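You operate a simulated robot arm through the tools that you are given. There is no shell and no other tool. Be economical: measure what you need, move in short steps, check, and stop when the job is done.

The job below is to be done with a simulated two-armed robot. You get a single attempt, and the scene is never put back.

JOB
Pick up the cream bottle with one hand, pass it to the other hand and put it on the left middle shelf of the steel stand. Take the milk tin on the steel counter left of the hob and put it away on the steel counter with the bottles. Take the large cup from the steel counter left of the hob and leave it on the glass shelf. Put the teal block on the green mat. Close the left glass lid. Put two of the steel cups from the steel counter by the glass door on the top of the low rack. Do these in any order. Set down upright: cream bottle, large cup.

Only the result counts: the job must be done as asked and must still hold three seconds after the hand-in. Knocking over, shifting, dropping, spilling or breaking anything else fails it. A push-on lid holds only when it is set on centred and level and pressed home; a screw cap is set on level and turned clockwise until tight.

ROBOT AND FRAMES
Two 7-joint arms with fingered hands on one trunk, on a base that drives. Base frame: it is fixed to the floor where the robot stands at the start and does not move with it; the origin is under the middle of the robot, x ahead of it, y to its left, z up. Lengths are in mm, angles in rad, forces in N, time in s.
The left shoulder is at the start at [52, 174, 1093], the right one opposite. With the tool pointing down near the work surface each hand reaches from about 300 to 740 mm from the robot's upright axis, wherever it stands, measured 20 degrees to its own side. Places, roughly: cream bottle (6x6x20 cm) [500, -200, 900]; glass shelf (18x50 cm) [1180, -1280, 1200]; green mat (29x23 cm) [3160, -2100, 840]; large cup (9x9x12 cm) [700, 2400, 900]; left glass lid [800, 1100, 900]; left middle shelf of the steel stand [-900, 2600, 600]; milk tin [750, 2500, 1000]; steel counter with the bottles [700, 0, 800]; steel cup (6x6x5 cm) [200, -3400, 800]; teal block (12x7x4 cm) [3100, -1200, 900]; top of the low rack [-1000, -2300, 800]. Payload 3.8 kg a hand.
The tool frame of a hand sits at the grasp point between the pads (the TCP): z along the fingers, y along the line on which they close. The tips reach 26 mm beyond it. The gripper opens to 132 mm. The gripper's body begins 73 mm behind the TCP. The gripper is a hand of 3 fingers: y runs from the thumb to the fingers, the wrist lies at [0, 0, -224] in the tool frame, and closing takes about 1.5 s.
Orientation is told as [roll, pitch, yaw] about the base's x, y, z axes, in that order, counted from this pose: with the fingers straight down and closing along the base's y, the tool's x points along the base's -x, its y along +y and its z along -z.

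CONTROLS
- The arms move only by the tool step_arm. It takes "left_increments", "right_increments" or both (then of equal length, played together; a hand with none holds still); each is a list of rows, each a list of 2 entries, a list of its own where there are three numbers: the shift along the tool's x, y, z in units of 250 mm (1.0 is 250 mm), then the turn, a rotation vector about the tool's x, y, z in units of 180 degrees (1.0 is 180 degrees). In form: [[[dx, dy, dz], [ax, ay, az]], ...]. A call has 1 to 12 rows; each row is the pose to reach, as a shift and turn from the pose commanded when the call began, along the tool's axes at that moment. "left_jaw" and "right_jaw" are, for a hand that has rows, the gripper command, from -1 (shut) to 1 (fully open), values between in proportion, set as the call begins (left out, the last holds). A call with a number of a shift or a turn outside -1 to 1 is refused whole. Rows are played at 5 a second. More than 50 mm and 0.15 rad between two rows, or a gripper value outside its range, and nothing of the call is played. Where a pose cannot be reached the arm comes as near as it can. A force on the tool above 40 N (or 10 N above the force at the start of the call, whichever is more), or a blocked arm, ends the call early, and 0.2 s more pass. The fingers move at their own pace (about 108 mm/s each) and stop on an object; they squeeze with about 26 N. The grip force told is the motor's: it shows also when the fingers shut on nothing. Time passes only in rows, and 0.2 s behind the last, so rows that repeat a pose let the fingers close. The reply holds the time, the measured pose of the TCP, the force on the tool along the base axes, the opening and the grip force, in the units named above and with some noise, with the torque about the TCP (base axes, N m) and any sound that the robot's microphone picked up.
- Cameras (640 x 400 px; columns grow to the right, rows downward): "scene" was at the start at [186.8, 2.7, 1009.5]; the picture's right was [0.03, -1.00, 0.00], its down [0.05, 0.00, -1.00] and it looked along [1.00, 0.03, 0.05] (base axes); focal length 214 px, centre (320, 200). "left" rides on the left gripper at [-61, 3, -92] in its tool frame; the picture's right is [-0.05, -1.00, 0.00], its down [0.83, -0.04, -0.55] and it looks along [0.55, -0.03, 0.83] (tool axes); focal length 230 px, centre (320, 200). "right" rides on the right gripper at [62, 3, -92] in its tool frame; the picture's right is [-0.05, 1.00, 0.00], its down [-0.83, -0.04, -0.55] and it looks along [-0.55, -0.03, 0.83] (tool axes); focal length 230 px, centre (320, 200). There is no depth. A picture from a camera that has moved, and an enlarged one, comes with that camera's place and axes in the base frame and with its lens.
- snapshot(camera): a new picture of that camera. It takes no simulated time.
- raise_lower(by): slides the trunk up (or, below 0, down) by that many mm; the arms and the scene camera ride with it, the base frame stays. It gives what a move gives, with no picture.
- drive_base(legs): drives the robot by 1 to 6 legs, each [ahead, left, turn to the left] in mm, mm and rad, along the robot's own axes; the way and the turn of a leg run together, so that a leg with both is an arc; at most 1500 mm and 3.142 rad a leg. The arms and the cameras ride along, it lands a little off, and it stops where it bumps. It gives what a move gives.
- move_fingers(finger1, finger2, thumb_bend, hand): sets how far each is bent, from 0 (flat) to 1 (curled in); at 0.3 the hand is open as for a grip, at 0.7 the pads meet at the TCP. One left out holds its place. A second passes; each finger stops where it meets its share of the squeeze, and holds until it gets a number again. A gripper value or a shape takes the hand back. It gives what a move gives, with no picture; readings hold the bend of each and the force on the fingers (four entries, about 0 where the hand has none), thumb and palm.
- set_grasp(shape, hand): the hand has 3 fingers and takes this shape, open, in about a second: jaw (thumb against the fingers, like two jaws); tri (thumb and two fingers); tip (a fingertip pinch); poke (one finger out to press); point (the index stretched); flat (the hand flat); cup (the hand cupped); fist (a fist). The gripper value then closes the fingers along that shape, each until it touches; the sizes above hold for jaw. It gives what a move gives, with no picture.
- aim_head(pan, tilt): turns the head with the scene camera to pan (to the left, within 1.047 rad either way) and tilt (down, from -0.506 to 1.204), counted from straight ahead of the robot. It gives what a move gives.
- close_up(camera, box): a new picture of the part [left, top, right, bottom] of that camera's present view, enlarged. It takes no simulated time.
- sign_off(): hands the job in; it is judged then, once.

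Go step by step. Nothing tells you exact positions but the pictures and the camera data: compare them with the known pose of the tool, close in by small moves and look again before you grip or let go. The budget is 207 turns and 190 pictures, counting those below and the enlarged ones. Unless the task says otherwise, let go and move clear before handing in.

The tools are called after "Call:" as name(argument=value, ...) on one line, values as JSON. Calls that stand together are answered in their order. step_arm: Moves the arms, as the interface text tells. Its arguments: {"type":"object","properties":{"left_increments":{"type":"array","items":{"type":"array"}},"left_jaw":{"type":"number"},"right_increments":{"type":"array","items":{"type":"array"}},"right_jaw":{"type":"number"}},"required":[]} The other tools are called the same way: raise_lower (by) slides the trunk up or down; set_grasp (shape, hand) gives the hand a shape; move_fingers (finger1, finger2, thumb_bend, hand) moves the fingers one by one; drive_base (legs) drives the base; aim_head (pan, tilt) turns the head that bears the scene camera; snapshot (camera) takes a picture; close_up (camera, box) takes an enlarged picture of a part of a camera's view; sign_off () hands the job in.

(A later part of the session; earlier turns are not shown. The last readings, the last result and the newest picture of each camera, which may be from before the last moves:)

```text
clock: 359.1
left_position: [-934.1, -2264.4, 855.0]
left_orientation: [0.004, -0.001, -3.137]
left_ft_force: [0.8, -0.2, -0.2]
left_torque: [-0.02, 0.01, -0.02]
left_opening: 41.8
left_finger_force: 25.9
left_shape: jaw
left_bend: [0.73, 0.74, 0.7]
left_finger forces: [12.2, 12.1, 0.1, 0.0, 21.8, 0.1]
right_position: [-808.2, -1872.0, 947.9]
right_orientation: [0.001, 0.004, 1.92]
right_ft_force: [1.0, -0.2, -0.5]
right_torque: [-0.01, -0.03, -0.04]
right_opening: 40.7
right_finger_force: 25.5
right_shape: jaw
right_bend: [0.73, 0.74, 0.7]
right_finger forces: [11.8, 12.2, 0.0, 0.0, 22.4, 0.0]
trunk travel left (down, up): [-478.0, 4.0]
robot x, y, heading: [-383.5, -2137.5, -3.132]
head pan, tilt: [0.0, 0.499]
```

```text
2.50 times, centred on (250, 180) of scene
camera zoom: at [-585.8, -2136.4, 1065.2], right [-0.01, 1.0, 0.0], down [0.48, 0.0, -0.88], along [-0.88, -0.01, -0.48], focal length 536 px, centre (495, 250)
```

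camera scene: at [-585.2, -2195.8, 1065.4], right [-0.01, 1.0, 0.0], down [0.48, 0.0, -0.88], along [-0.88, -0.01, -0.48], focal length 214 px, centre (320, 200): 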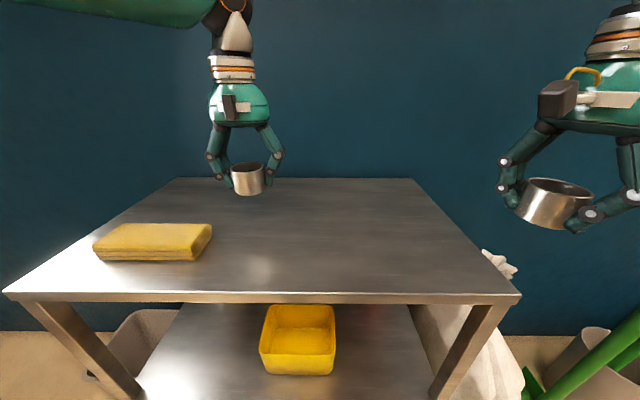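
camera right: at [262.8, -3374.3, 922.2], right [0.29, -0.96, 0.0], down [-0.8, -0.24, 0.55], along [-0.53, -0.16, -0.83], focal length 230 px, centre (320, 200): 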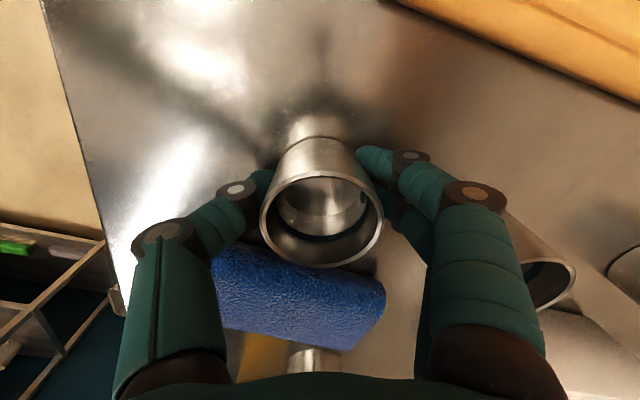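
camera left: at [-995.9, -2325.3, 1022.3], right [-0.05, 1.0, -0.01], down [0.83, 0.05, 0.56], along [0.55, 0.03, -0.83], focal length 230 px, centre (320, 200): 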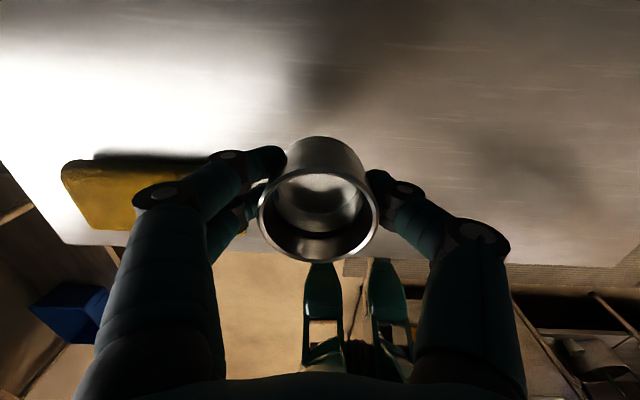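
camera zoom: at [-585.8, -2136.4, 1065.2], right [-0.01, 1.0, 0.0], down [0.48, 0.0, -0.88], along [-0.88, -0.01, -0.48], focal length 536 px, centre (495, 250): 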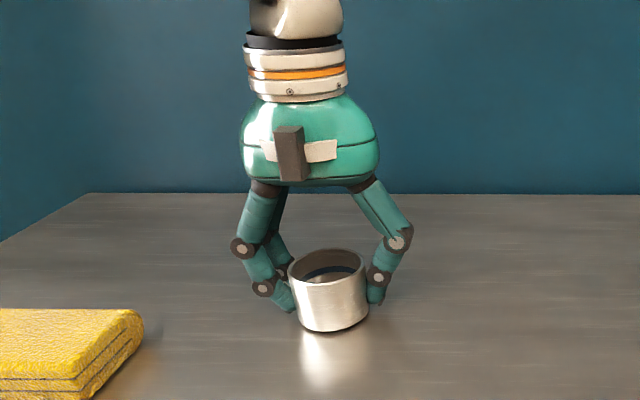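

Call:
step_arm(left_increments=[[[0, 0, 0.016], [0, 0, 0]], [[0, 0, 0.032], [0, 0, 0]]])

Call:
step_arm(left_increments=[[[0, 0, 0.012], [0, 0, 0]], [[0, 0, 0.024], [0, 0, 0]]])

Call:
close_up(camera="scene", box=[150, 100, 350, 260])

```text
clock: 359.7
left_position: [-934.8, -2263.6, 850.5]
left_orientation: [0.004, -0.005, -3.138]
left_ft_force: [2.3, -2.7, 15.6]
left_torque: [-0.13, -0.07, 0.02]
left_opening: 42.3
left_finger_force: 26.3
left_shape: jaw
left_bend: [0.74, 0.74, 0.7]
left_finger forces: [14.1, 14.9, 0.0, 0.0, 23.8, 0.1]
right_position: [-807.1, -1871.7, 949.4]
right_orientation: [0.003, 0.005, 1.922]
right_ft_force: [0.6, -0.7, -0.6]
right_torque: [0.01, -0.01, -0.02]
right_opening: 40.7
right_finger_force: 26.2
right_shape: jaw
right_bend: [0.73, 0.74, 0.7]
right_finger forces: [11.8, 12.2, 0.0, 0.1, 22.3, 0.0]
trunk travel left (down, up): [-478.0, 4.0]
robot x, y, heading: [-385.9, -2137.3, -3.132]
head pan, tilt: [0.0, 0.499]
```

```text
clock: 360.3
left_position: [-934.8, -2261.1, 848.2]
left_orientation: [0.005, -0.01, -3.137]
left_ft_force: [4.6, -5.0, 39.5]
left_torque: [-0.34, -0.11, 0.1]
left_opening: 44.4
left_finger_force: 26.0
left_shape: jaw
left_bend: [0.75, 0.75, 0.72]
left_finger forces: [16.1, 17.2, 0.0, 0.0, 26.1, 0.1]
right_position: [-805.4, -1870.3, 950.3]
right_orientation: [0.007, 0.002, 1.921]
right_ft_force: [0.2, -0.1, -0.7]
right_torque: [0.03, -0.03, 0.05]
right_opening: 40.6
right_finger_force: 26.1
right_shape: jaw
right_bend: [0.73, 0.74, 0.7]
right_finger forces: [11.7, 12.2, 0.1, 0.1, 22.4, 0.1]
trunk travel left (down, up): [-478.0, 4.0]
robot x, y, heading: [-382.9, -2132.7, -3.139]
head pan, tilt: [0.0, 0.499]
```

```text
2.50 times, centred on (250, 180) of scene
camera zoom: at [-582.6, -2136.0, 1066.7], right [-0.01, 1.0, 0.0], down [0.48, 0.0, -0.88], along [-0.88, -0.01, -0.48], focal length 536 px, centre (495, 250)
```

zoom: 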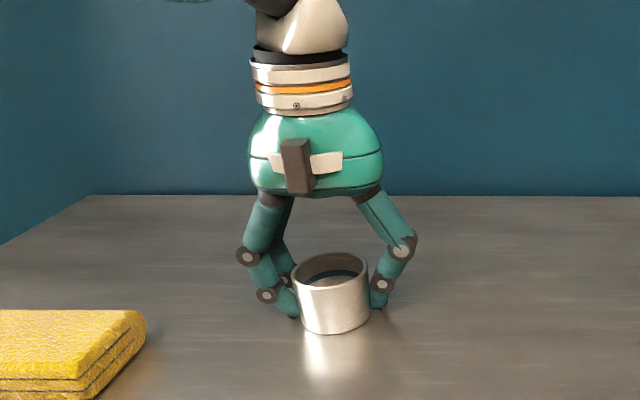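

Firm contact already; I relieve the pressure, release, and rise.

Call:
step_arm(left_increments=[[[0, 0, -0.02], [0, 0, 0]], [[0, 0, -0.032], [0, 0, 0]]])

Call:
step_arm(left_increments=[[[0, 0, 0], [0, 0, 0]], [[0, 0, 0], [0, 0, 0]], [[0, 0, 0], [0, 0, 0]], [[0, 0, 0], [0, 0, 0]]], left_jaw=0.3)

Call:
step_arm(left_increments=[[[0, 0, -0.12], [0, 0, 0]], [[0, 0, -0.28], [0, 0, 0]], [[0, 0, -0.45], [0, 0, 0]]])

Call:
snapshot(camera="scene")

```text
clock: 360.9
left_position: [-934.4, -2262.3, 850.1]
left_orientation: [0.006, -0.001, -3.138]
left_ft_force: [-2.4, -0.3, 20.0]
left_torque: [-0.17, 0.03, 0.06]
left_opening: 44.2
left_finger_force: 25.8
left_shape: jaw
left_bend: [0.74, 0.75, 0.71]
left_finger forces: [15.8, 14.9, 0.0, 0.0, 27.3, 0.0]
right_position: [-807.6, -1870.1, 948.1]
right_orientation: [0.0, 0.005, 1.922]
right_ft_force: [0.0, 0.6, -0.7]
right_torque: [0.0, 0.03, -0.02]
right_opening: 40.7
right_finger_force: 25.7
right_shape: jaw
right_bend: [0.73, 0.74, 0.7]
right_finger forces: [11.8, 12.2, 0.0, 0.0, 22.3, 0.0]
trunk travel left (down, up): [-478.0, 4.0]
robot x, y, heading: [-387.1, -2131.4, -3.138]
head pan, tilt: [0.0, 0.499]
```

```text
clock: 361.9
left_position: [-934.3, -2264.0, 848.3]
left_orientation: [0.007, 0.003, -3.137]
left_ft_force: [-0.6, 0.5, -0.4]
left_torque: [-0.03, 0.01, 0.0]
left_opening: 85.2
left_finger_force: 0.1
left_shape: jaw
left_bend: [0.7, 0.7, 0.68]
left_finger forces: [0.1, 0.0, 0.0, 0.0, 0.0, 0.0]
right_position: [-808.5, -1871.7, 947.7]
right_orientation: [-0.002, 0.005, 1.921]
right_ft_force: [0.8, 0.3, -0.4]
right_torque: [0.02, 0.04, 0.03]
right_opening: 40.5
right_finger_force: 25.3
right_shape: jaw
right_bend: [0.73, 0.74, 0.7]
right_finger forces: [11.8, 12.1, 0.0, 0.0, 22.5, 0.0]
trunk travel left (down, up): [-478.0, 4.0]
robot x, y, heading: [-387.1, -2136.9, -3.138]
head pan, tilt: [0.0, 0.499]
```

```text
clock: 362.7
left_position: [-933.7, -2262.8, 962.2]
left_orientation: [0.005, -0.001, -3.138]
left_ft_force: [-0.4, -0.8, 0.5]
left_torque: [-0.02, 0.0, 0.0]
left_opening: 85.7
left_finger_force: 0.2
left_shape: jaw
left_bend: [0.7, 0.7, 0.68]
left_finger forces: [0.0, 0.1, 0.0, 0.0, 0.0, 0.0]
right_position: [-808.2, -1870.7, 947.6]
right_orientation: [0.001, 0.005, 1.922]
right_ft_force: [0.4, 0.2, -0.7]
right_torque: [0.0, -0.01, 0.0]
right_opening: 40.6
right_finger_force: 25.8
right_shape: jaw
right_bend: [0.73, 0.74, 0.7]
right_finger forces: [11.8, 12.2, 0.1, 0.0, 22.4, 0.1]
trunk travel left (down, up): [-478.0, 4.0]
robot x, y, heading: [-385.8, -2134.9, -3.134]
head pan, tilt: [0.0, 0.499]
```

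```text
55 pictures are left
camera scene: at [-585.3, -2136.0, 1065.5], right [-0.01, 1.0, 0.0], down [0.48, 0.0, -0.88], along [-0.88, -0.01, -0.48], focal length 214 px, centre (320, 200)
```

scene: 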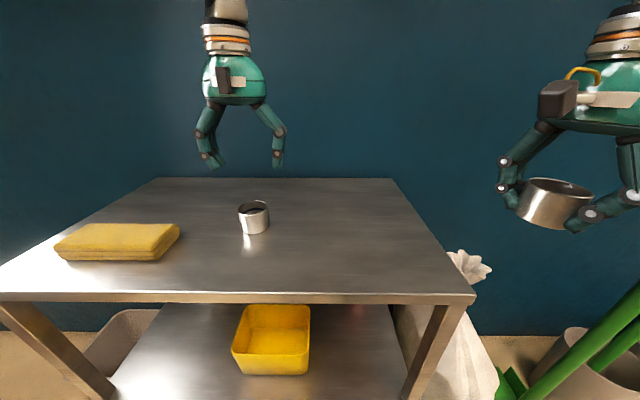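

One cup is on the rack. I tuck the left arm up and back, then bring the right cup over the rack's free right side.

Call:
step_arm(left_increments=[[[0.13, 0, -0.1], [0, 0, 0]], [[0.26, 0, -0.2], [0, 0, 0]], [[0.4, 0, -0.3], [0, 0, 0]]])

Call:
drive_base(legs=[[122, 215, 0]])

Call:
raise_lower(by=-85)

Call:
snapshot(camera="scene")

```text
clock: 363.5
left_position: [-832.2, -2261.4, 1038.6]
left_orientation: [0.008, 0.001, -3.136]
left_ft_force: [0.1, -0.1, 0.2]
left_torque: [-0.03, 0.04, 0.02]
left_opening: 85.3
left_finger_force: 0.1
left_shape: jaw
left_bend: [0.7, 0.7, 0.68]
left_finger forces: [0.0, 0.1, 0.1, 0.0, 0.0, 0.1]
right_position: [-806.8, -1871.0, 946.6]
right_orientation: [0.0, 0.006, 1.921]
right_ft_force: [0.1, 0.5, -1.0]
right_torque: [0.0, 0.02, 0.02]
right_opening: 40.7
right_finger_force: 26.2
right_shape: jaw
right_bend: [0.73, 0.74, 0.7]
right_finger forces: [11.7, 12.2, 0.0, 0.1, 22.4, 0.1]
trunk travel left (down, up): [-478.0, 4.0]
robot x, y, heading: [-387.1, -2138.0, -3.133]
head pan, tilt: [0.0, 0.499]
```

```text
clock: 366.0
left_position: [-953.5, -2478.6, 1040.4]
left_orientation: [0.004, 0.0, -3.136]
left_ft_force: [0.1, -0.3, -0.8]
left_torque: [-0.02, 0.0, -0.03]
left_opening: 85.6
left_finger_force: 0.1
left_shape: jaw
left_bend: [0.7, 0.7, 0.68]
left_finger forces: [0.0, 0.0, 0.0, 0.0, 0.0, 0.0]
right_position: [-929.3, -2087.8, 947.1]
right_orientation: [-0.001, 0.006, 1.924]
right_ft_force: [-0.4, -0.2, -1.1]
right_torque: [0.02, 0.0, 0.01]
right_opening: 40.7
right_finger_force: 25.9
right_shape: jaw
right_bend: [0.73, 0.74, 0.7]
right_finger forces: [11.7, 12.1, 0.0, 0.0, 22.4, 0.0]
trunk travel left (down, up): [-478.0, 4.0]
robot x, y, heading: [-509.0, -2350.5, -3.137]
head pan, tilt: [0.0, 0.499]
```

```text
clock: 367.2
left_position: [-954.6, -2479.0, 955.3]
left_orientation: [0.005, -0.004, -3.137]
left_ft_force: [0.6, 0.2, 0.0]
left_torque: [-0.02, 0.0, 0.02]
left_opening: 85.2
left_finger_force: 0.1
left_shape: jaw
left_bend: [0.7, 0.7, 0.68]
left_finger forces: [0.0, 0.1, 0.0, 0.0, 0.0, 0.0]
right_position: [-928.5, -2088.4, 862.8]
right_orientation: [0.001, 0.007, 1.922]
right_ft_force: [0.9, -0.7, -1.5]
right_torque: [-0.03, -0.02, 0.01]
right_opening: 40.5
right_finger_force: 25.6
right_shape: jaw
right_bend: [0.73, 0.74, 0.7]
right_finger forces: [11.9, 12.2, 0.1, 0.0, 22.3, 0.0]
trunk travel left (down, up): [-393.0, 89.0]
robot x, y, heading: [-507.5, -2353.6, -3.131]
head pan, tilt: [0.0, 0.499]
```

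```text
54 pictures are left
camera scene: at [-695.6, -2353.0, 950.7], right [-0.01, 1.0, 0.0], down [0.48, 0.01, -0.88], along [-0.88, -0.01, -0.48], focal length 214 px, centre (320, 200)
```

scene: 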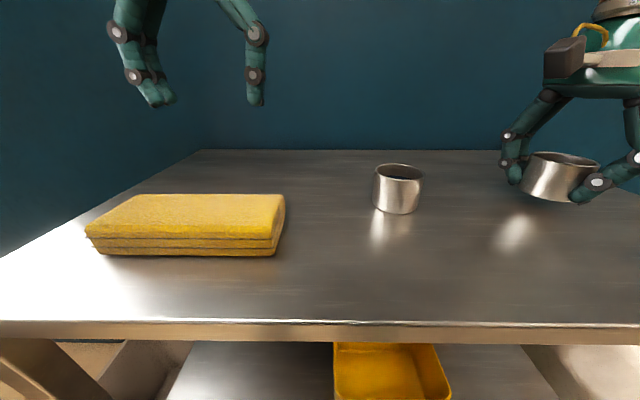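

Over the rack surface. I lower in small steps to contact.

Call:
raise_lower(by=-9)

Call:
raise_lower(by=-3)

Call:
raise_lower(by=-3)

```text
clock: 367.8
left_position: [-954.7, -2477.9, 946.0]
left_orientation: [0.004, 0.0, -3.136]
left_ft_force: [0.5, -0.3, 0.8]
left_torque: [0.01, 0.02, -0.03]
left_opening: 85.4
left_finger_force: 0.0
left_shape: jaw
left_bend: [0.7, 0.7, 0.68]
left_finger forces: [0.2, 0.0, 0.0, 0.1, 0.0, 0.0]
right_position: [-928.5, -2088.9, 853.2]
right_orientation: [0.001, 0.005, 1.923]
right_ft_force: [-0.5, 0.0, -0.3]
right_torque: [-0.01, -0.02, -0.04]
right_opening: 40.6
right_finger_force: 25.3
right_shape: jaw
right_bend: [0.73, 0.74, 0.7]
right_finger forces: [11.9, 12.2, 0.0, 0.0, 22.4, 0.0]
trunk travel left (down, up): [-384.0, 98.0]
robot x, y, heading: [-506.1, -2351.1, -3.127]
head pan, tilt: [0.0, 0.499]
```

```text
clock: 368.3
left_position: [-954.6, -2479.5, 942.1]
left_orientation: [0.007, -0.001, -3.136]
left_ft_force: [0.5, -0.3, 0.4]
left_torque: [-0.04, 0.04, -0.01]
left_opening: 85.5
left_finger_force: 0.0
left_shape: jaw
left_bend: [0.7, 0.7, 0.68]
left_finger forces: [0.0, 0.0, 0.1, 0.0, 0.0, 0.1]
right_position: [-929.5, -2088.2, 851.3]
right_orientation: [0.001, 0.007, 1.924]
right_ft_force: [0.1, -0.5, -0.9]
right_torque: [-0.02, -0.01, 0.0]
right_opening: 40.7
right_finger_force: 25.8
right_shape: jaw
right_bend: [0.73, 0.74, 0.7]
right_finger forces: [11.9, 12.2, 0.0, 0.0, 22.4, 0.0]
trunk travel left (down, up): [-381.0, 101.0]
robot x, y, heading: [-503.1, -2353.0, -3.131]
head pan, tilt: [0.0, 0.499]
```

```text
clock: 368.8
left_position: [-952.9, -2478.1, 939.3]
left_orientation: [0.005, -0.001, -3.137]
left_ft_force: [0.3, 0.0, 0.4]
left_torque: [-0.01, 0.02, 0.02]
left_opening: 85.6
left_finger_force: 0.1
left_shape: jaw
left_bend: [0.7, 0.7, 0.68]
left_finger forces: [0.0, 0.0, 0.0, 0.0, 0.0, 0.1]
right_position: [-929.8, -2087.5, 847.6]
right_orientation: [0.003, 0.004, 1.923]
right_ft_force: [1.2, -0.1, 6.6]
right_torque: [0.05, -0.01, -0.02]
right_opening: 41.0
right_finger_force: 26.0
right_shape: jaw
right_bend: [0.74, 0.74, 0.7]
right_finger forces: [12.4, 13.3, 0.0, 0.0, 24.6, 0.1]
trunk travel left (down, up): [-378.0, 104.0]
robot x, y, heading: [-509.5, -2349.8, -3.133]
head pan, tilt: [0.0, 0.499]
```

Contact. I release and rise, then back away.

Call:
step_arm(right_increments=[[[0, 0, 0], [0, 0, 0]], [[0, 0, 0], [0, 0, 0]], [[0, 0, 0], [0, 0, 0]], [[0, 0, 0], [0, 0, 0]]], right_jaw=0.3)

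Call:
raise_lower(by=100)

Call:
drive_base(legs=[[-450, 0, 0]])

Call:
snapshot(camera="scene")

```text
clock: 369.8
left_position: [-953.3, -2479.4, 938.8]
left_orientation: [0.005, 0.001, -3.136]
left_ft_force: [0.1, -0.3, 0.4]
left_torque: [0.03, -0.01, 0.04]
left_opening: 85.5
left_finger_force: 0.1
left_shape: jaw
left_bend: [0.7, 0.7, 0.68]
left_finger forces: [0.0, 0.0, 0.0, 0.1, 0.1, 0.0]
right_position: [-929.7, -2088.5, 846.4]
right_orientation: [-0.001, 0.005, 1.922]
right_ft_force: [0.5, -0.8, -0.3]
right_torque: [0.0, 0.01, -0.03]
right_opening: 85.6
right_finger_force: 0.0
right_shape: jaw
right_bend: [0.7, 0.7, 0.68]
right_finger forces: [0.0, 0.0, 0.0, 0.0, 0.0, 0.0]
trunk travel left (down, up): [-378.0, 104.0]
robot x, y, heading: [-508.2, -2353.2, -3.132]
head pan, tilt: [0.0, 0.499]
```

```text
clock: 371.1
left_position: [-953.3, -2477.7, 1036.5]
left_orientation: [0.004, 0.003, -3.135]
left_ft_force: [-0.5, -0.1, -0.6]
left_torque: [0.02, 0.0, 0.01]
left_opening: 85.4
left_finger_force: 0.0
left_shape: jaw
left_bend: [0.7, 0.7, 0.68]
left_finger forces: [0.0, 0.0, 0.0, 0.1, 0.0, 0.0]
right_position: [-929.5, -2087.9, 946.9]
right_orientation: [-0.001, 0.004, 1.922]
right_ft_force: [-0.5, 0.5, 0.1]
right_torque: [-0.02, -0.04, 0.03]
right_opening: 85.5
right_finger_force: 0.0
right_shape: jaw
right_bend: [0.7, 0.7, 0.68]
right_finger forces: [0.0, 0.0, 0.1, 0.0, 0.0, 0.0]
trunk travel left (down, up): [-478.0, 4.0]
robot x, y, heading: [-504.0, -2351.3, -3.134]
head pan, tilt: [0.0, 0.499]
```

```text
clock: 373.9
left_position: [-505.6, -2472.7, 1038.9]
left_orientation: [0.005, -0.001, -3.141]
left_ft_force: [0.4, 0.4, 0.9]
left_torque: [0.03, -0.02, 0.01]
left_opening: 85.7
left_finger_force: 0.1
left_shape: jaw
left_bend: [0.7, 0.7, 0.68]
left_finger forces: [0.0, 0.0, 0.1, 0.0, 0.1, 0.0]
right_position: [-477.3, -2081.8, 948.8]
right_orientation: [-0.001, 0.005, 1.919]
right_ft_force: [-0.1, -0.7, 0.4]
right_torque: [0.02, 0.0, -0.01]
right_opening: 85.4
right_finger_force: 0.0
right_shape: jaw
right_bend: [0.7, 0.7, 0.68]
right_finger forces: [0.0, 0.1, 0.0, 0.0, 0.0, 0.1]
trunk travel left (down, up): [-478.0, 4.0]
robot x, y, heading: [-57.4, -2345.7, -3.136]
head pan, tilt: [0.0, 0.499]
```

```text
53 pictures are left
camera scene: at [-257.4, -2348.2, 1065.3], right [-0.01, 1.0, 0.0], down [0.48, 0.0, -0.88], along [-0.88, -0.01, -0.48], focal length 214 px, centre (320, 200)
```

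scene: 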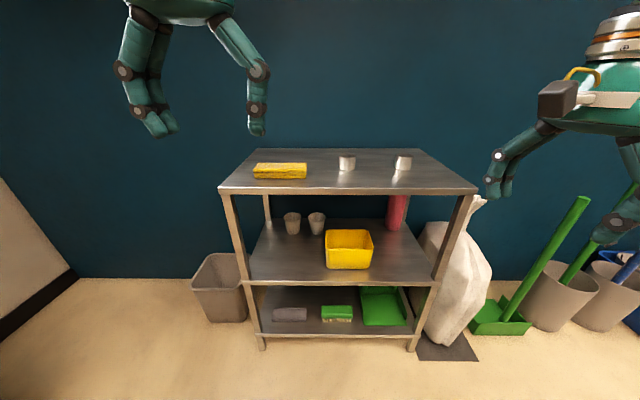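

Both cups are on the rack. Now I return to the steel counter to check that nothing there was displaced when the cup slid.

Call:
drive_base(legs=[[0, 0, 1.57], [600, 115, 0]])

Call:
snapshot(camera="scene")

```text
clock: 381.1
left_position: [186.6, -3403.6, 1039.2]
left_orientation: [0.006, -0.002, -1.569]
left_ft_force: [-0.6, 0.3, 0.0]
left_torque: [-0.01, 0.01, 0.0]
left_opening: 85.2
left_finger_force: 0.0
left_shape: jaw
left_bend: [0.7, 0.7, 0.68]
left_finger forces: [0.1, 0.0, 0.0, 0.0, 0.0, 0.0]
right_position: [-205.0, -3378.0, 947.5]
right_orientation: [0.002, 0.006, -2.793]
right_ft_force: [0.0, -1.1, 0.8]
right_torque: [-0.02, -0.01, 0.01]
right_opening: 85.4
right_finger_force: 0.2
right_shape: jaw
right_bend: [0.7, 0.7, 0.68]
right_finger forces: [0.0, 0.0, 0.1, 0.1, 0.1, 0.0]
trunk travel left (down, up): [-478.0, 4.0]
robot x, y, heading: [67.4, -2956.0, -1.561]
head pan, tilt: [0.0, 0.499]
```

```text
52 pictures are left
camera scene: at [61.3, -3155.6, 1065.4], right [-1.0, -0.01, 0.0], down [0.0, 0.48, -0.88], along [0.01, -0.88, -0.48], focal length 214 px, centre (320, 200)
```

scene: 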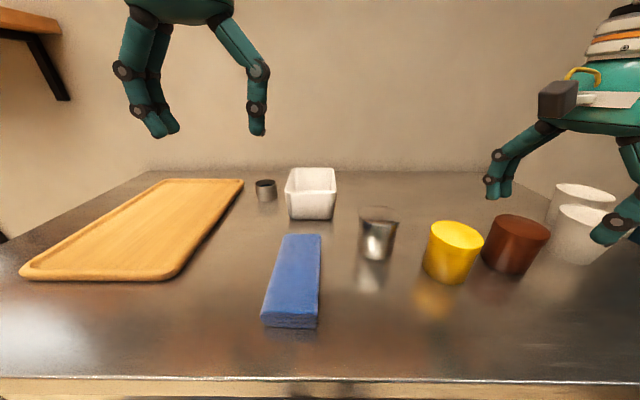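

The blue block looks essentially in place (a few mm at most). Now the last job: the left glass lid near [800,1100]. I drive back along the aisle.

Call:
drive_base(legs=[[-550, 0, 0], [0, 0, 1.561], [-300, 0, 0], [0, 1500, 0], [0, 1500, 0], [0, 450, 0]])

Call:
aim_head(pan=0.0, tilt=0.35)

Call:
snapshot(camera="scene")

```text
clock: 419.9
left_position: [372.0, 1170.0, 1038.4]
left_orientation: [0.006, -0.001, -0.069]
left_ft_force: [0.7, 0.0, -0.4]
left_torque: [-0.04, 0.03, -0.02]
left_opening: 85.4
left_finger_force: 0.1
left_shape: jaw
left_bend: [0.7, 0.7, 0.68]
left_finger forces: [0.0, 0.0, 0.1, 0.1, 0.0, 0.1]
right_position: [317.3, 782.3, 947.4]
right_orientation: [0.001, 0.005, -1.294]
right_ft_force: [0.1, 0.0, 0.0]
right_torque: [-0.02, 0.0, 0.0]
right_opening: 85.6
right_finger_force: 0.1
right_shape: jaw
right_bend: [0.7, 0.7, 0.68]
right_finger forces: [0.1, 0.0, 0.1, 0.0, 0.0, 0.0]
trunk travel left (down, up): [-478.0, 4.0]
robot x, y, heading: [-84.6, 1079.2, -0.064]
head pan, tilt: [0.0, 0.499]
```

```text
clock: 420.6
left_position: [370.6, 1170.1, 1038.4]
left_orientation: [0.006, 0.0, -0.07]
left_ft_force: [-0.1, 0.3, 0.5]
left_torque: [-0.02, 0.02, 0.01]
left_opening: 85.5
left_finger_force: 0.0
left_shape: jaw
left_bend: [0.7, 0.7, 0.68]
left_finger forces: [0.0, 0.0, 0.0, 0.0, 0.0, 0.0]
right_position: [317.4, 783.3, 948.3]
right_orientation: [0.001, 0.005, -1.295]
right_ft_force: [-0.2, 0.0, 1.1]
right_torque: [0.0, 0.02, 0.01]
right_opening: 85.5
right_finger_force: 0.1
right_shape: jaw
right_bend: [0.7, 0.7, 0.68]
right_finger forces: [0.1, 0.1, 0.0, 0.1, 0.0, 0.0]
trunk travel left (down, up): [-478.0, 4.0]
robot x, y, heading: [-81.6, 1078.0, -0.063]
head pan, tilt: [0.0, 0.351]
```

```text
51 pictures are left
camera scene: at [116.5, 1064.2, 1079.0], right [-0.06, -1.0, 0.0], down [-0.34, 0.02, -0.94], along [0.94, -0.06, -0.34], focal length 214 px, centre (320, 200)
```

scene: 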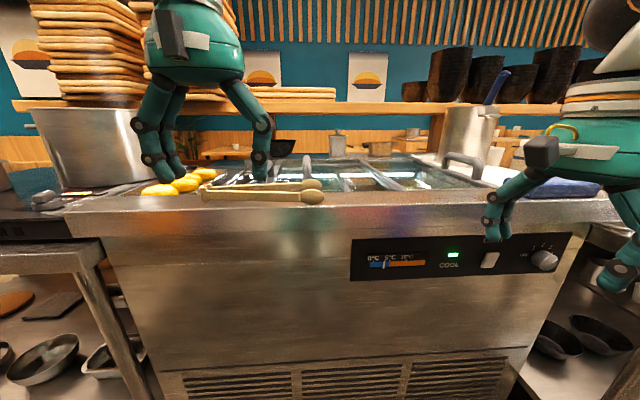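

I'm in front of the cooler with the glass lids. I retract the left arm and turn and raise the right hand so its camera looks forward over the lids.

Call:
step_arm(left_increments=[[[0.06, 0, 0], [0, 0, 0]], [[0.12, 0, 0], [0, 0, 0]], [[0.18, 0, 0], [0, 0, 0]], [[0.24, 0, 0], [0, 0, 0]], [[0.3, 0, 0], [0, 0, 0]], [[0.36, 0, 0], [0, 0, 0]], [[0.42, 0, 0], [0, 0, 0]], [[0.48, 0, 0], [0, 0, 0]], [[0.48, 0, 0], [0, 0, 0]]], right_increments=[[[0, 0, -0.1], [0, 0, -0.044]], [[0, 0, -0.2], [0, 0, -0.088]], [[0, 0, -0.3], [0, 0, -0.132]], [[0, 0, -0.4], [0, 0, -0.176]], [[0, 0, -0.5], [0, 0, -0.22]], [[0, 0, -0.55], [0, 0, -0.264]], [[0, 0, -0.6], [0, 0, -0.308]], [[0, 0, -0.6], [0, 0, -0.352]], [[0, 0, -0.6], [0, 0, -0.392]]])

Call:
drive_base(legs=[[0, 170, 0.063]])

Call:
snapshot(camera="right")

Call:
snapshot(camera="scene")

```text
clock: 422.6
left_position: [252.5, 1177.5, 1039.6]
left_orientation: [0.004, 0.001, -0.07]
left_ft_force: [1.1, -0.4, 0.3]
left_torque: [0.05, -0.01, 0.01]
left_opening: 85.4
left_finger_force: 0.1
left_shape: jaw
left_bend: [0.7, 0.7, 0.68]
left_finger forces: [0.0, 0.1, 0.1, 0.0, 0.1, 0.0]
right_position: [317.6, 781.1, 1097.2]
right_orientation: [0.005, 0.002, -0.061]
right_ft_force: [-0.1, 0.2, 0.3]
right_torque: [0.01, 0.0, 0.01]
right_opening: 85.3
right_finger_force: 0.0
right_shape: jaw
right_bend: [0.7, 0.7, 0.68]
right_finger forces: [0.0, 0.0, 0.1, 0.0, 0.1, 0.0]
trunk travel left (down, up): [-478.0, 4.0]
robot x, y, heading: [-84.1, 1071.8, -0.064]
head pan, tilt: [0.0, 0.351]
```

```text
clock: 424.7
left_position: [250.4, 1367.5, 1037.2]
left_orientation: [0.005, -0.001, -0.006]
left_ft_force: [0.8, -0.3, -0.1]
left_torque: [0.01, -0.02, -0.03]
left_opening: 85.5
left_finger_force: 0.0
left_shape: jaw
left_bend: [0.7, 0.7, 0.68]
left_finger forces: [0.1, 0.0, 0.1, 0.0, 0.0, 0.0]
right_position: [342.0, 976.0, 1097.7]
right_orientation: [0.006, 0.001, 0.001]
right_ft_force: [0.4, 0.1, 0.1]
right_torque: [0.03, 0.0, -0.01]
right_opening: 85.8
right_finger_force: 0.0
right_shape: jaw
right_bend: [0.7, 0.7, 0.68]
right_finger forces: [0.1, 0.0, 0.0, 0.0, 0.0, 0.0]
trunk travel left (down, up): [-478.0, 4.0]
robot x, y, heading: [-82.5, 1243.1, 0.003]
head pan, tilt: [0.0, 0.351]
```

```text
50 pictures are left
camera right: at [281.6, 978.6, 1189.8], right [0.05, 1.0, 0.01], down [0.83, -0.04, 0.55], along [0.55, -0.02, -0.83], focal length 230 px, centre (320, 200)
```

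right: 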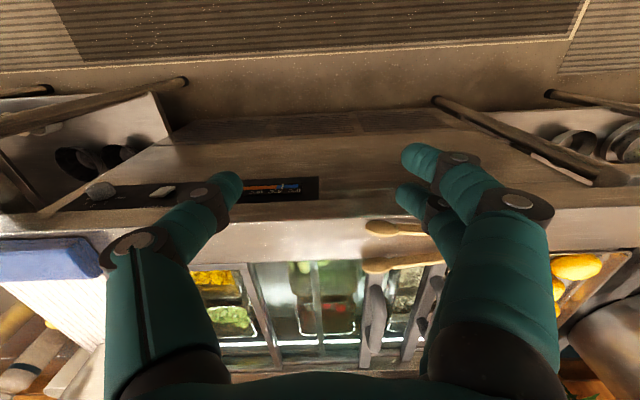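

```text
49 pictures are left
camera scene: at [122.2, 1245.1, 1079.0], right [0.0, -1.0, 0.0], down [-0.34, 0.0, -0.94], along [0.94, 0.0, -0.34], focal length 214 px, centre (320, 200)
```

scene: 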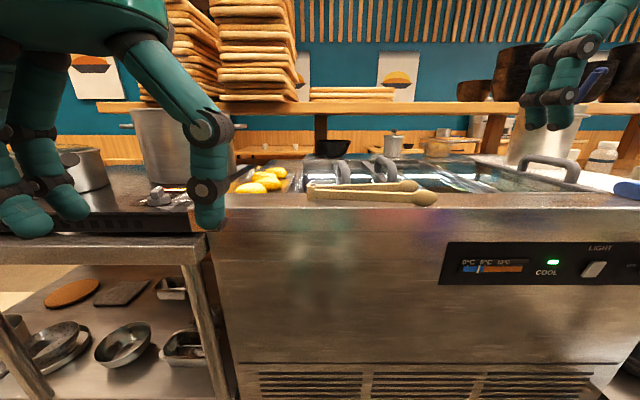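

Call:
close_up(camera="scene", box=[220, 120, 640, 220])

Call:
close_up(camera="right", box=[160, 220, 500, 390])

```text
1.52 times, centred on (430, 170) of scene
camera zoom: at [122.2, 1245.1, 1079.0], right [0.0, -1.0, 0.0], down [-0.34, 0.0, -0.94], along [0.94, 0.0, -0.34], focal length 327 px, centre (152, 246)
```

zoom: 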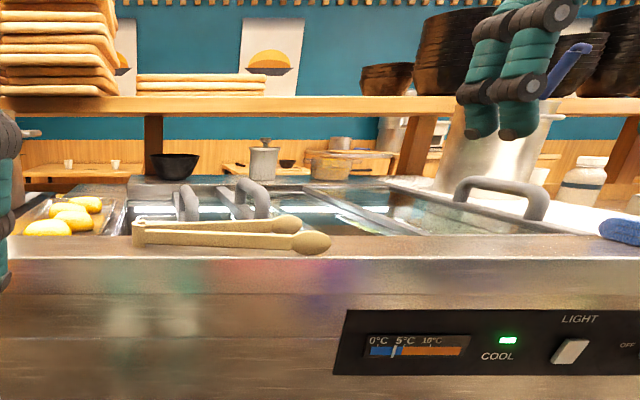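

```text
1.88 times, centred on (330, 305) of right
camera zoom: at [281.6, 978.6, 1189.8], right [0.05, 1.0, 0.01], down [0.83, -0.04, 0.55], along [0.55, -0.02, -0.83], focal length 433 px, centre (301, 2)
```

zoom: 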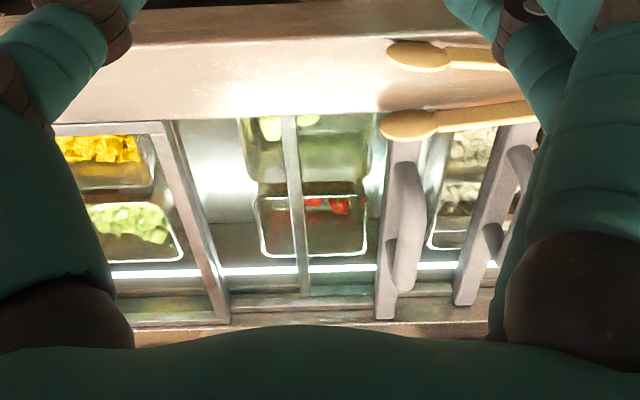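

Several bars and handles are visible; I need a straight-down view. I tilt the left hand to 45° (its camera then looks down), retract the right, and move over the lids.

Call:
step_arm(left_increments=[[[0, 0, -0.08], [0, -0.0417, 0]], [[0, 0, -0.16], [0, -0.0833, 0]], [[0, 0, -0.24], [0, -0.125, 0]], [[-0.1, 0, -0.32], [0, -0.1667, 0]], [[-0.2, 0, -0.4], [0, -0.2083, 0]], [[-0.3, 0, -0.45], [0, -0.25, 0]]], right_increments=[[[0.08, 0, 0], [0, 0, 0]], [[0.16, 0, 0], [0, 0, 0]], [[0.24, 0, 0], [0, 0, 0]], [[0.32, 0, 0], [0, 0, 0]], [[0.4, 0, 0], [0, 0, 0]], [[0.48, 0, 0], [0, 0, 0]]])

Call:
drive_base(legs=[[0, -300, 0], [200, 0, 0]])

Call:
snapshot(camera="left")

Call:
snapshot(camera="scene")

```text
clock: 426.1
left_position: [327.6, 1367.8, 1150.8]
left_orientation: [0.008, -0.787, -0.012]
left_ft_force: [1.1, 0.4, 0.1]
left_torque: [-0.03, -0.02, 0.04]
left_opening: 85.4
left_finger_force: 0.1
left_shape: jaw
left_bend: [0.7, 0.7, 0.68]
left_finger forces: [0.0, 0.1, 0.0, 0.0, 0.1, 0.0]
right_position: [221.1, 975.0, 1096.1]
right_orientation: [0.005, 0.001, 0.001]
right_ft_force: [0.1, -0.7, 0.1]
right_torque: [-0.03, -0.01, 0.0]
right_opening: 85.4
right_finger_force: 0.0
right_shape: jaw
right_bend: [0.7, 0.7, 0.68]
right_finger forces: [0.0, 0.0, 0.0, 0.0, 0.0, 0.1]
trunk travel left (down, up): [-478.0, 4.0]
robot x, y, heading: [-82.4, 1243.8, 0.005]
head pan, tilt: [0.0, 0.351]
```

```text
clock: 430.5
left_position: [521.8, 1062.0, 1150.8]
left_orientation: [0.008, -0.785, -0.015]
left_ft_force: [-0.1, 0.5, 0.5]
left_torque: [0.02, 0.03, -0.02]
left_opening: 85.5
left_finger_force: 0.0
left_shape: jaw
left_bend: [0.7, 0.7, 0.68]
left_finger forces: [0.1, 0.1, 0.0, 0.1, 0.1, 0.1]
right_position: [415.2, 668.2, 1098.1]
right_orientation: [0.006, 0.001, -0.004]
right_ft_force: [0.2, -0.1, -0.4]
right_torque: [0.02, -0.01, -0.02]
right_opening: 85.5
right_finger_force: 0.1
right_shape: jaw
right_bend: [0.7, 0.7, 0.68]
right_finger forces: [0.0, 0.1, 0.1, 0.0, 0.0, 0.1]
trunk travel left (down, up): [-478.0, 4.0]
robot x, y, heading: [119.7, 939.2, -0.006]
head pan, tilt: [0.0, 0.351]
```

```text
46 pictures are left
camera left: at [499.1, 1063.4, 1258.6], right [0.03, -1.0, 0.03], down [-0.98, -0.03, -0.2], along [0.2, -0.03, -0.98], focal length 230 px, centre (320, 200)
```

left: 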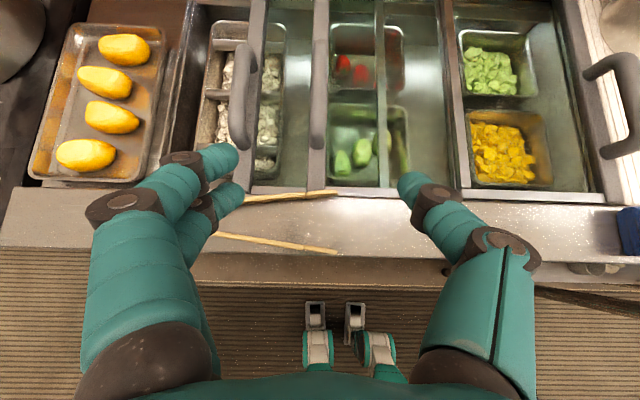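

```text
45 pictures are left
camera scene: at [316.0, 939.8, 1079.1], right [0.0, -1.0, 0.0], down [-0.34, 0.0, -0.94], along [0.94, 0.0, -0.34], focal length 214 px, centre (320, 200)
```

scene: 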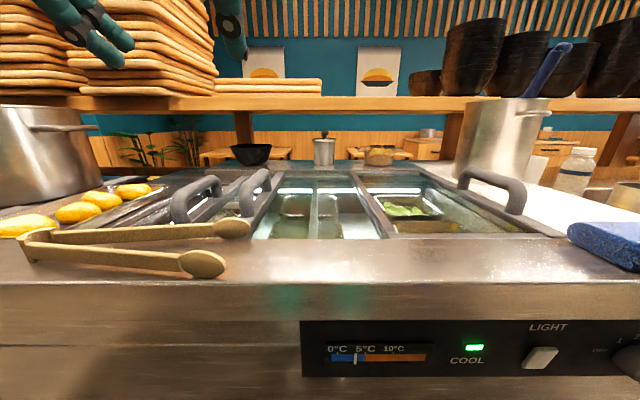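

Now it's clear: three sliding lids; the left one (handle at about [708,1180,948]) is slid ~100 mm right over the middle one and must go left (+y). I bring the left hand above its handle.

Call:
drive_base(legs=[[0, 90, 0.006]])

Call:
step_arm(left_increments=[[[-0.04, 0.02, 0.17], [0, 0, 0]], [[-0.08, 0.05, 0.34], [0, 0, 0]], [[-0.12, 0.08, 0.51], [0, 0, 0]], [[-0.16, 0.1, 0.68], [0, 0, 0]], [[-0.206, 0.112, 0.83], [0, 0, 0]]], left_jaw=-0.05)

Call:
snapshot(camera="left")

Call:
snapshot(camera="scene")

```text
clock: 432.0
left_position: [520.5, 1152.8, 1149.6]
left_orientation: [0.007, -0.786, -0.006]
left_ft_force: [-0.9, 0.5, 0.5]
left_torque: [-0.01, -0.03, -0.01]
left_opening: 85.4
left_finger_force: 0.0
left_shape: jaw
left_bend: [0.7, 0.7, 0.68]
left_finger forces: [0.0, 0.2, 0.0, 0.0, 0.1, 0.1]
right_position: [417.1, 761.4, 1096.9]
right_orientation: [0.005, 0.003, 0.005]
right_ft_force: [-0.4, 0.4, 0.0]
right_torque: [0.01, -0.01, 0.0]
right_opening: 85.6
right_finger_force: 0.1
right_shape: jaw
right_bend: [0.7, 0.7, 0.68]
right_finger forces: [0.0, 0.0, 0.0, 0.0, 0.0, 0.1]
trunk travel left (down, up): [-478.0, 4.0]
robot x, y, heading: [115.7, 1027.6, 0.005]
head pan, tilt: [0.0, 0.351]
```

```text
clock: 433.2
left_position: [705.6, 1182.2, 1039.1]
left_orientation: [0.008, -0.787, -0.012]
left_ft_force: [0.3, 0.2, -0.9]
left_torque: [-0.01, -0.02, 0.02]
left_opening: 63.2
left_finger_force: 0.0
left_shape: jaw
left_bend: [0.73, 0.73, 0.7]
left_finger forces: [0.1, 0.0, 0.0, 0.1, 0.0, 0.1]
right_position: [418.5, 761.3, 1095.8]
right_orientation: [0.007, 0.002, 0.005]
right_ft_force: [0.2, 0.0, 0.5]
right_torque: [0.05, 0.02, -0.01]
right_opening: 85.5
right_finger_force: 0.0
right_shape: jaw
right_bend: [0.7, 0.7, 0.68]
right_finger forces: [0.0, 0.1, 0.0, 0.0, 0.0, 0.0]
trunk travel left (down, up): [-478.0, 4.0]
robot x, y, heading: [112.6, 1025.9, 0.005]
head pan, tilt: [0.0, 0.351]
```

```text
44 pictures are left
camera left: at [683.3, 1183.8, 1146.9], right [0.03, -1.0, 0.03], down [-0.98, -0.04, -0.2], along [0.2, -0.02, -0.98], focal length 230 px, centre (320, 200)
```

left: 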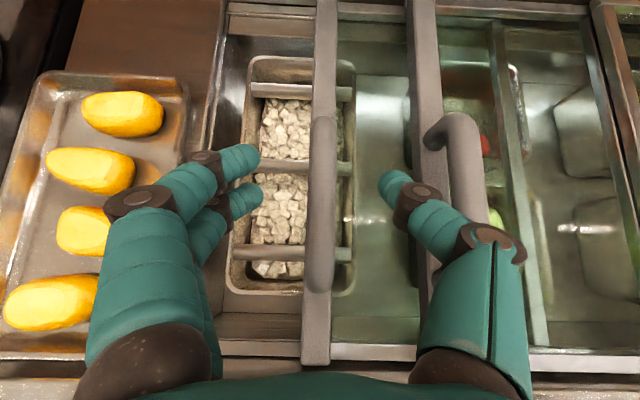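

```text
43 pictures are left
camera scene: at [316.5, 1030.6, 1078.9], right [0.0, -1.0, 0.0], down [-0.34, 0.0, -0.94], along [0.94, 0.0, -0.34], focal length 214 px, centre (320, 200)
```

scene: 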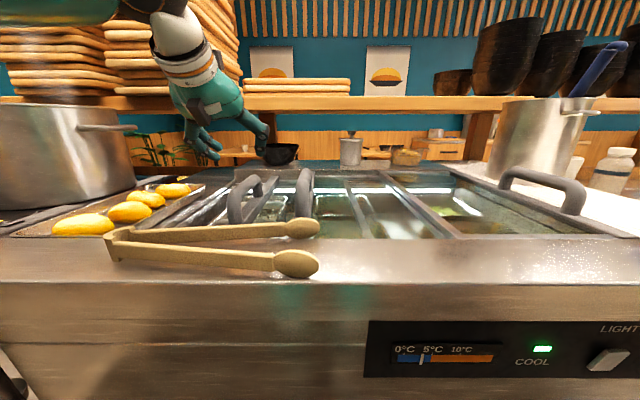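

The handle is neatly between the fingers. I lower onto it and look before closing.

Call:
step_arm(left_increments=[[[0.08, -0.016, 0.1], [0, 0, 0]], [[0.16, -0.016, 0.19], [0, 0, 0]], [[0.235, -0.016, 0.28], [0, 0, 0]], [[0.235, -0.016, 0.28], [0, 0, 0]]])

Call:
snapshot(camera="left")

Call:
close_up(camera="scene", box=[160, 100, 400, 260])

```text
clock: 434.2
left_position: [712.5, 1177.6, 948.5]
left_orientation: [0.009, -0.784, -0.008]
left_ft_force: [-1.1, 0.2, -1.5]
left_torque: [0.02, 0.0, 0.0]
left_opening: 63.2
left_finger_force: 0.0
left_shape: jaw
left_bend: [0.73, 0.73, 0.7]
left_finger forces: [0.0, 0.0, 0.0, 0.0, 0.0, 0.1]
right_position: [418.0, 759.7, 1096.3]
right_orientation: [0.006, 0.003, 0.005]
right_ft_force: [0.0, 0.6, 0.3]
right_torque: [-0.03, 0.02, 0.03]
right_opening: 85.5
right_finger_force: 0.0
right_shape: jaw
right_bend: [0.7, 0.7, 0.68]
right_finger forces: [0.0, 0.1, 0.1, 0.0, 0.0, 0.0]
trunk travel left (down, up): [-478.0, 4.0]
robot x, y, heading: [116.8, 1032.5, 0.001]
head pan, tilt: [0.0, 0.351]
```

```text
42 pictures are left
camera left: at [689.8, 1179.0, 1057.0], right [0.03, -1.0, 0.03], down [-0.98, -0.04, -0.2], along [0.2, -0.02, -0.98], focal length 230 px, centre (320, 200)
```

left: 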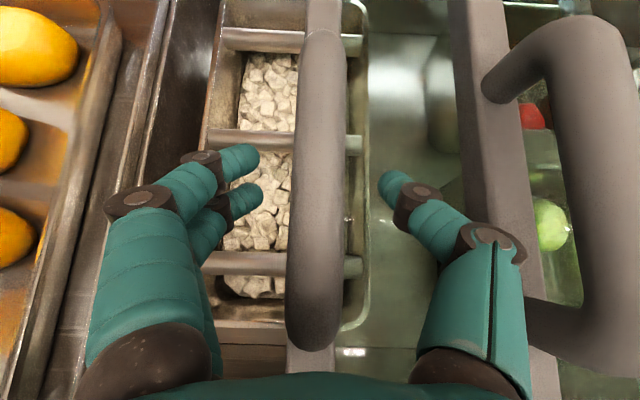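

```text
2.50 times, centred on (280, 180) of scene
camera zoom: at [315.9, 1030.7, 1079.1], right [0.0, -1.0, 0.0], down [-0.34, 0.0, -0.94], along [0.94, 0.0, -0.34], focal length 536 px, centre (420, 250)
```

zoom: 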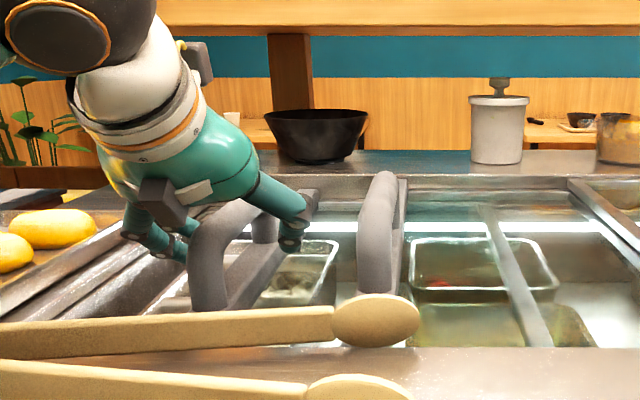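

Call:
step_arm(left_increments=[[[0, 0, 0], [0, 0, 0]], [[0, 0, 0], [0, 0, 0]], [[0, 0, 0], [0, 0, 0]], [[0, 0, 0], [0, 0, 0]], [[0, 0, 0], [0, 0, 0]]], left_jaw=-1)

Call:
snapshot(camera="left")

```text
clock: 435.4
left_position: [711.9, 1174.7, 948.0]
left_orientation: [0.008, -0.782, -0.008]
left_ft_force: [2.1, -3.3, -5.8]
left_torque: [0.03, 0.05, 0.23]
left_opening: 0.0
left_finger_force: 26.3
left_shape: jaw
left_bend: [0.71, 0.64, 0.73]
left_finger forces: [9.3, 0.0, 0.0, 0.1, 7.7, 0.0]
right_position: [417.8, 760.5, 1096.2]
right_orientation: [0.006, 0.004, 0.002]
right_ft_force: [0.0, 0.5, 0.3]
right_torque: [-0.03, 0.0, 0.03]
right_opening: 85.7
right_finger_force: 0.1
right_shape: jaw
right_bend: [0.7, 0.7, 0.68]
right_finger forces: [0.0, 0.0, 0.1, 0.0, 0.1, 0.0]
trunk travel left (down, up): [-478.0, 4.0]
robot x, y, heading: [115.9, 1031.9, 0.003]
head pan, tilt: [0.0, 0.351]
```

```text
40 pictures are left
camera left: at [690.4, 1178.4, 1055.9], right [0.03, -1.0, 0.03], down [-0.98, -0.04, -0.19], along [0.19, -0.02, -0.98], focal length 230 px, centre (320, 200)
```

left: 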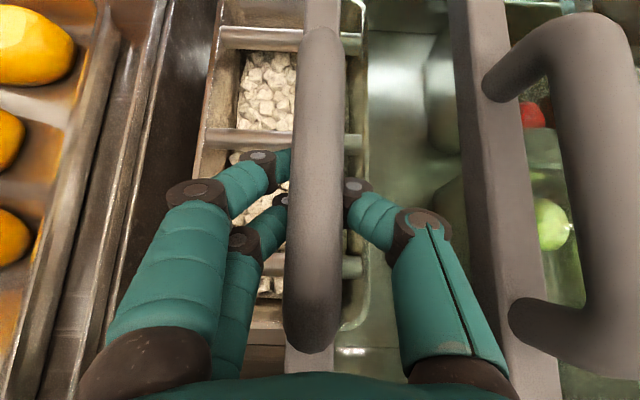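

The fingers are locked under the handle's bow. I slide toward +y in small steps, watching the force.

Call:
step_arm(left_increments=[[[0, 0.04, 0], [0, 0, 0]], [[0, 0.08, 0], [0, 0, 0]], [[0, 0.12, 0], [0, 0, 0]], [[0, 0.16, 0], [0, 0, 0]]])

Call:
snapshot(camera="left")

```text
clock: 436.4
left_position: [711.9, 1218.1, 948.2]
left_orientation: [0.009, -0.784, -0.008]
left_ft_force: [-1.2, -3.3, -11.3]
left_torque: [0.07, 0.11, 0.19]
left_opening: 0.0
left_finger_force: 26.1
left_shape: jaw
left_bend: [0.71, 0.64, 0.73]
left_finger forces: [11.1, 0.0, 0.0, 0.0, 9.1, 0.0]
right_position: [417.5, 760.5, 1095.8]
right_orientation: [0.007, 0.001, 0.005]
right_ft_force: [0.4, 0.1, -0.2]
right_torque: [-0.01, 0.02, 0.0]
right_opening: 85.6
right_finger_force: 0.1
right_shape: jaw
right_bend: [0.7, 0.7, 0.68]
right_finger forces: [0.1, 0.1, 0.0, 0.0, 0.0, 0.0]
trunk travel left (down, up): [-478.0, 4.0]
robot x, y, heading: [114.9, 1030.8, -0.002]
head pan, tilt: [0.0, 0.351]
```

```text
39 pictures are left
camera left: at [690.7, 1220.4, 1056.1], right [0.04, -1.0, 0.03], down [-0.98, -0.04, -0.19], along [0.19, -0.02, -0.98], focal length 230 px, centre (320, 200)
```

left: 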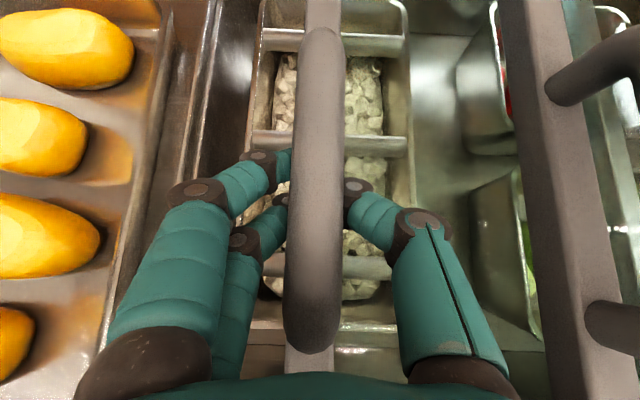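

It slides smoothly. I continue in smaller steps, watching the clearance to the potatoes' tray.

Call:
step_arm(left_increments=[[[0, 0.04, 0], [0, 0, 0]], [[0, 0.08, 0], [0, 0, 0]], [[0, 0.11, 0], [0, 0, 0]]])

Call:
snapshot(camera="left")

Call:
close_up(camera="scene", box=[100, 100, 340, 260])

```text
clock: 437.2
left_position: [711.7, 1245.6, 947.4]
left_orientation: [0.009, -0.781, -0.009]
left_ft_force: [-1.1, -4.8, -15.2]
left_torque: [0.05, 0.16, 0.21]
left_opening: 0.0
left_finger_force: 25.9
left_shape: jaw
left_bend: [0.71, 0.64, 0.73]
left_finger forces: [12.3, 0.0, 0.1, 0.1, 9.7, 0.0]
right_position: [419.0, 760.8, 1095.8]
right_orientation: [0.006, 0.004, 0.005]
right_ft_force: [0.1, -0.3, 0.1]
right_torque: [0.01, 0.01, 0.0]
right_opening: 85.8
right_finger_force: 0.1
right_shape: jaw
right_bend: [0.7, 0.7, 0.68]
right_finger forces: [0.0, 0.0, 0.1, 0.1, 0.0, 0.0]
trunk travel left (down, up): [-478.0, 4.0]
robot x, y, heading: [112.7, 1027.8, 0.0]
head pan, tilt: [0.0, 0.351]
```

```text
38 pictures are left
camera left: at [690.7, 1247.5, 1056.2], right [0.04, -1.0, 0.03], down [-0.98, -0.04, -0.19], along [0.19, -0.02, -0.98], focal length 230 px, centre (320, 200)
```

left: 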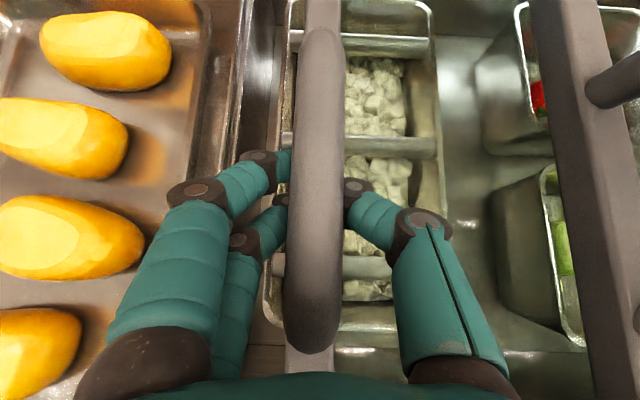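

```text
2.50 times, centred on (220, 180) of scene
camera zoom: at [316.7, 1030.7, 1078.7], right [0.0, -1.0, 0.0], down [-0.34, 0.0, -0.94], along [0.94, 0.0, -0.34], focal length 536 px, centre (570, 250)
```

zoom: 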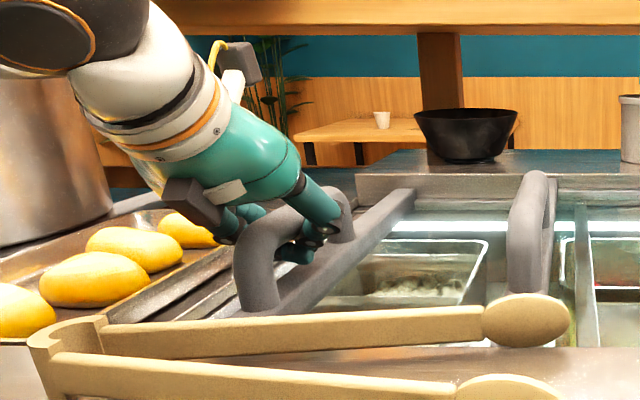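

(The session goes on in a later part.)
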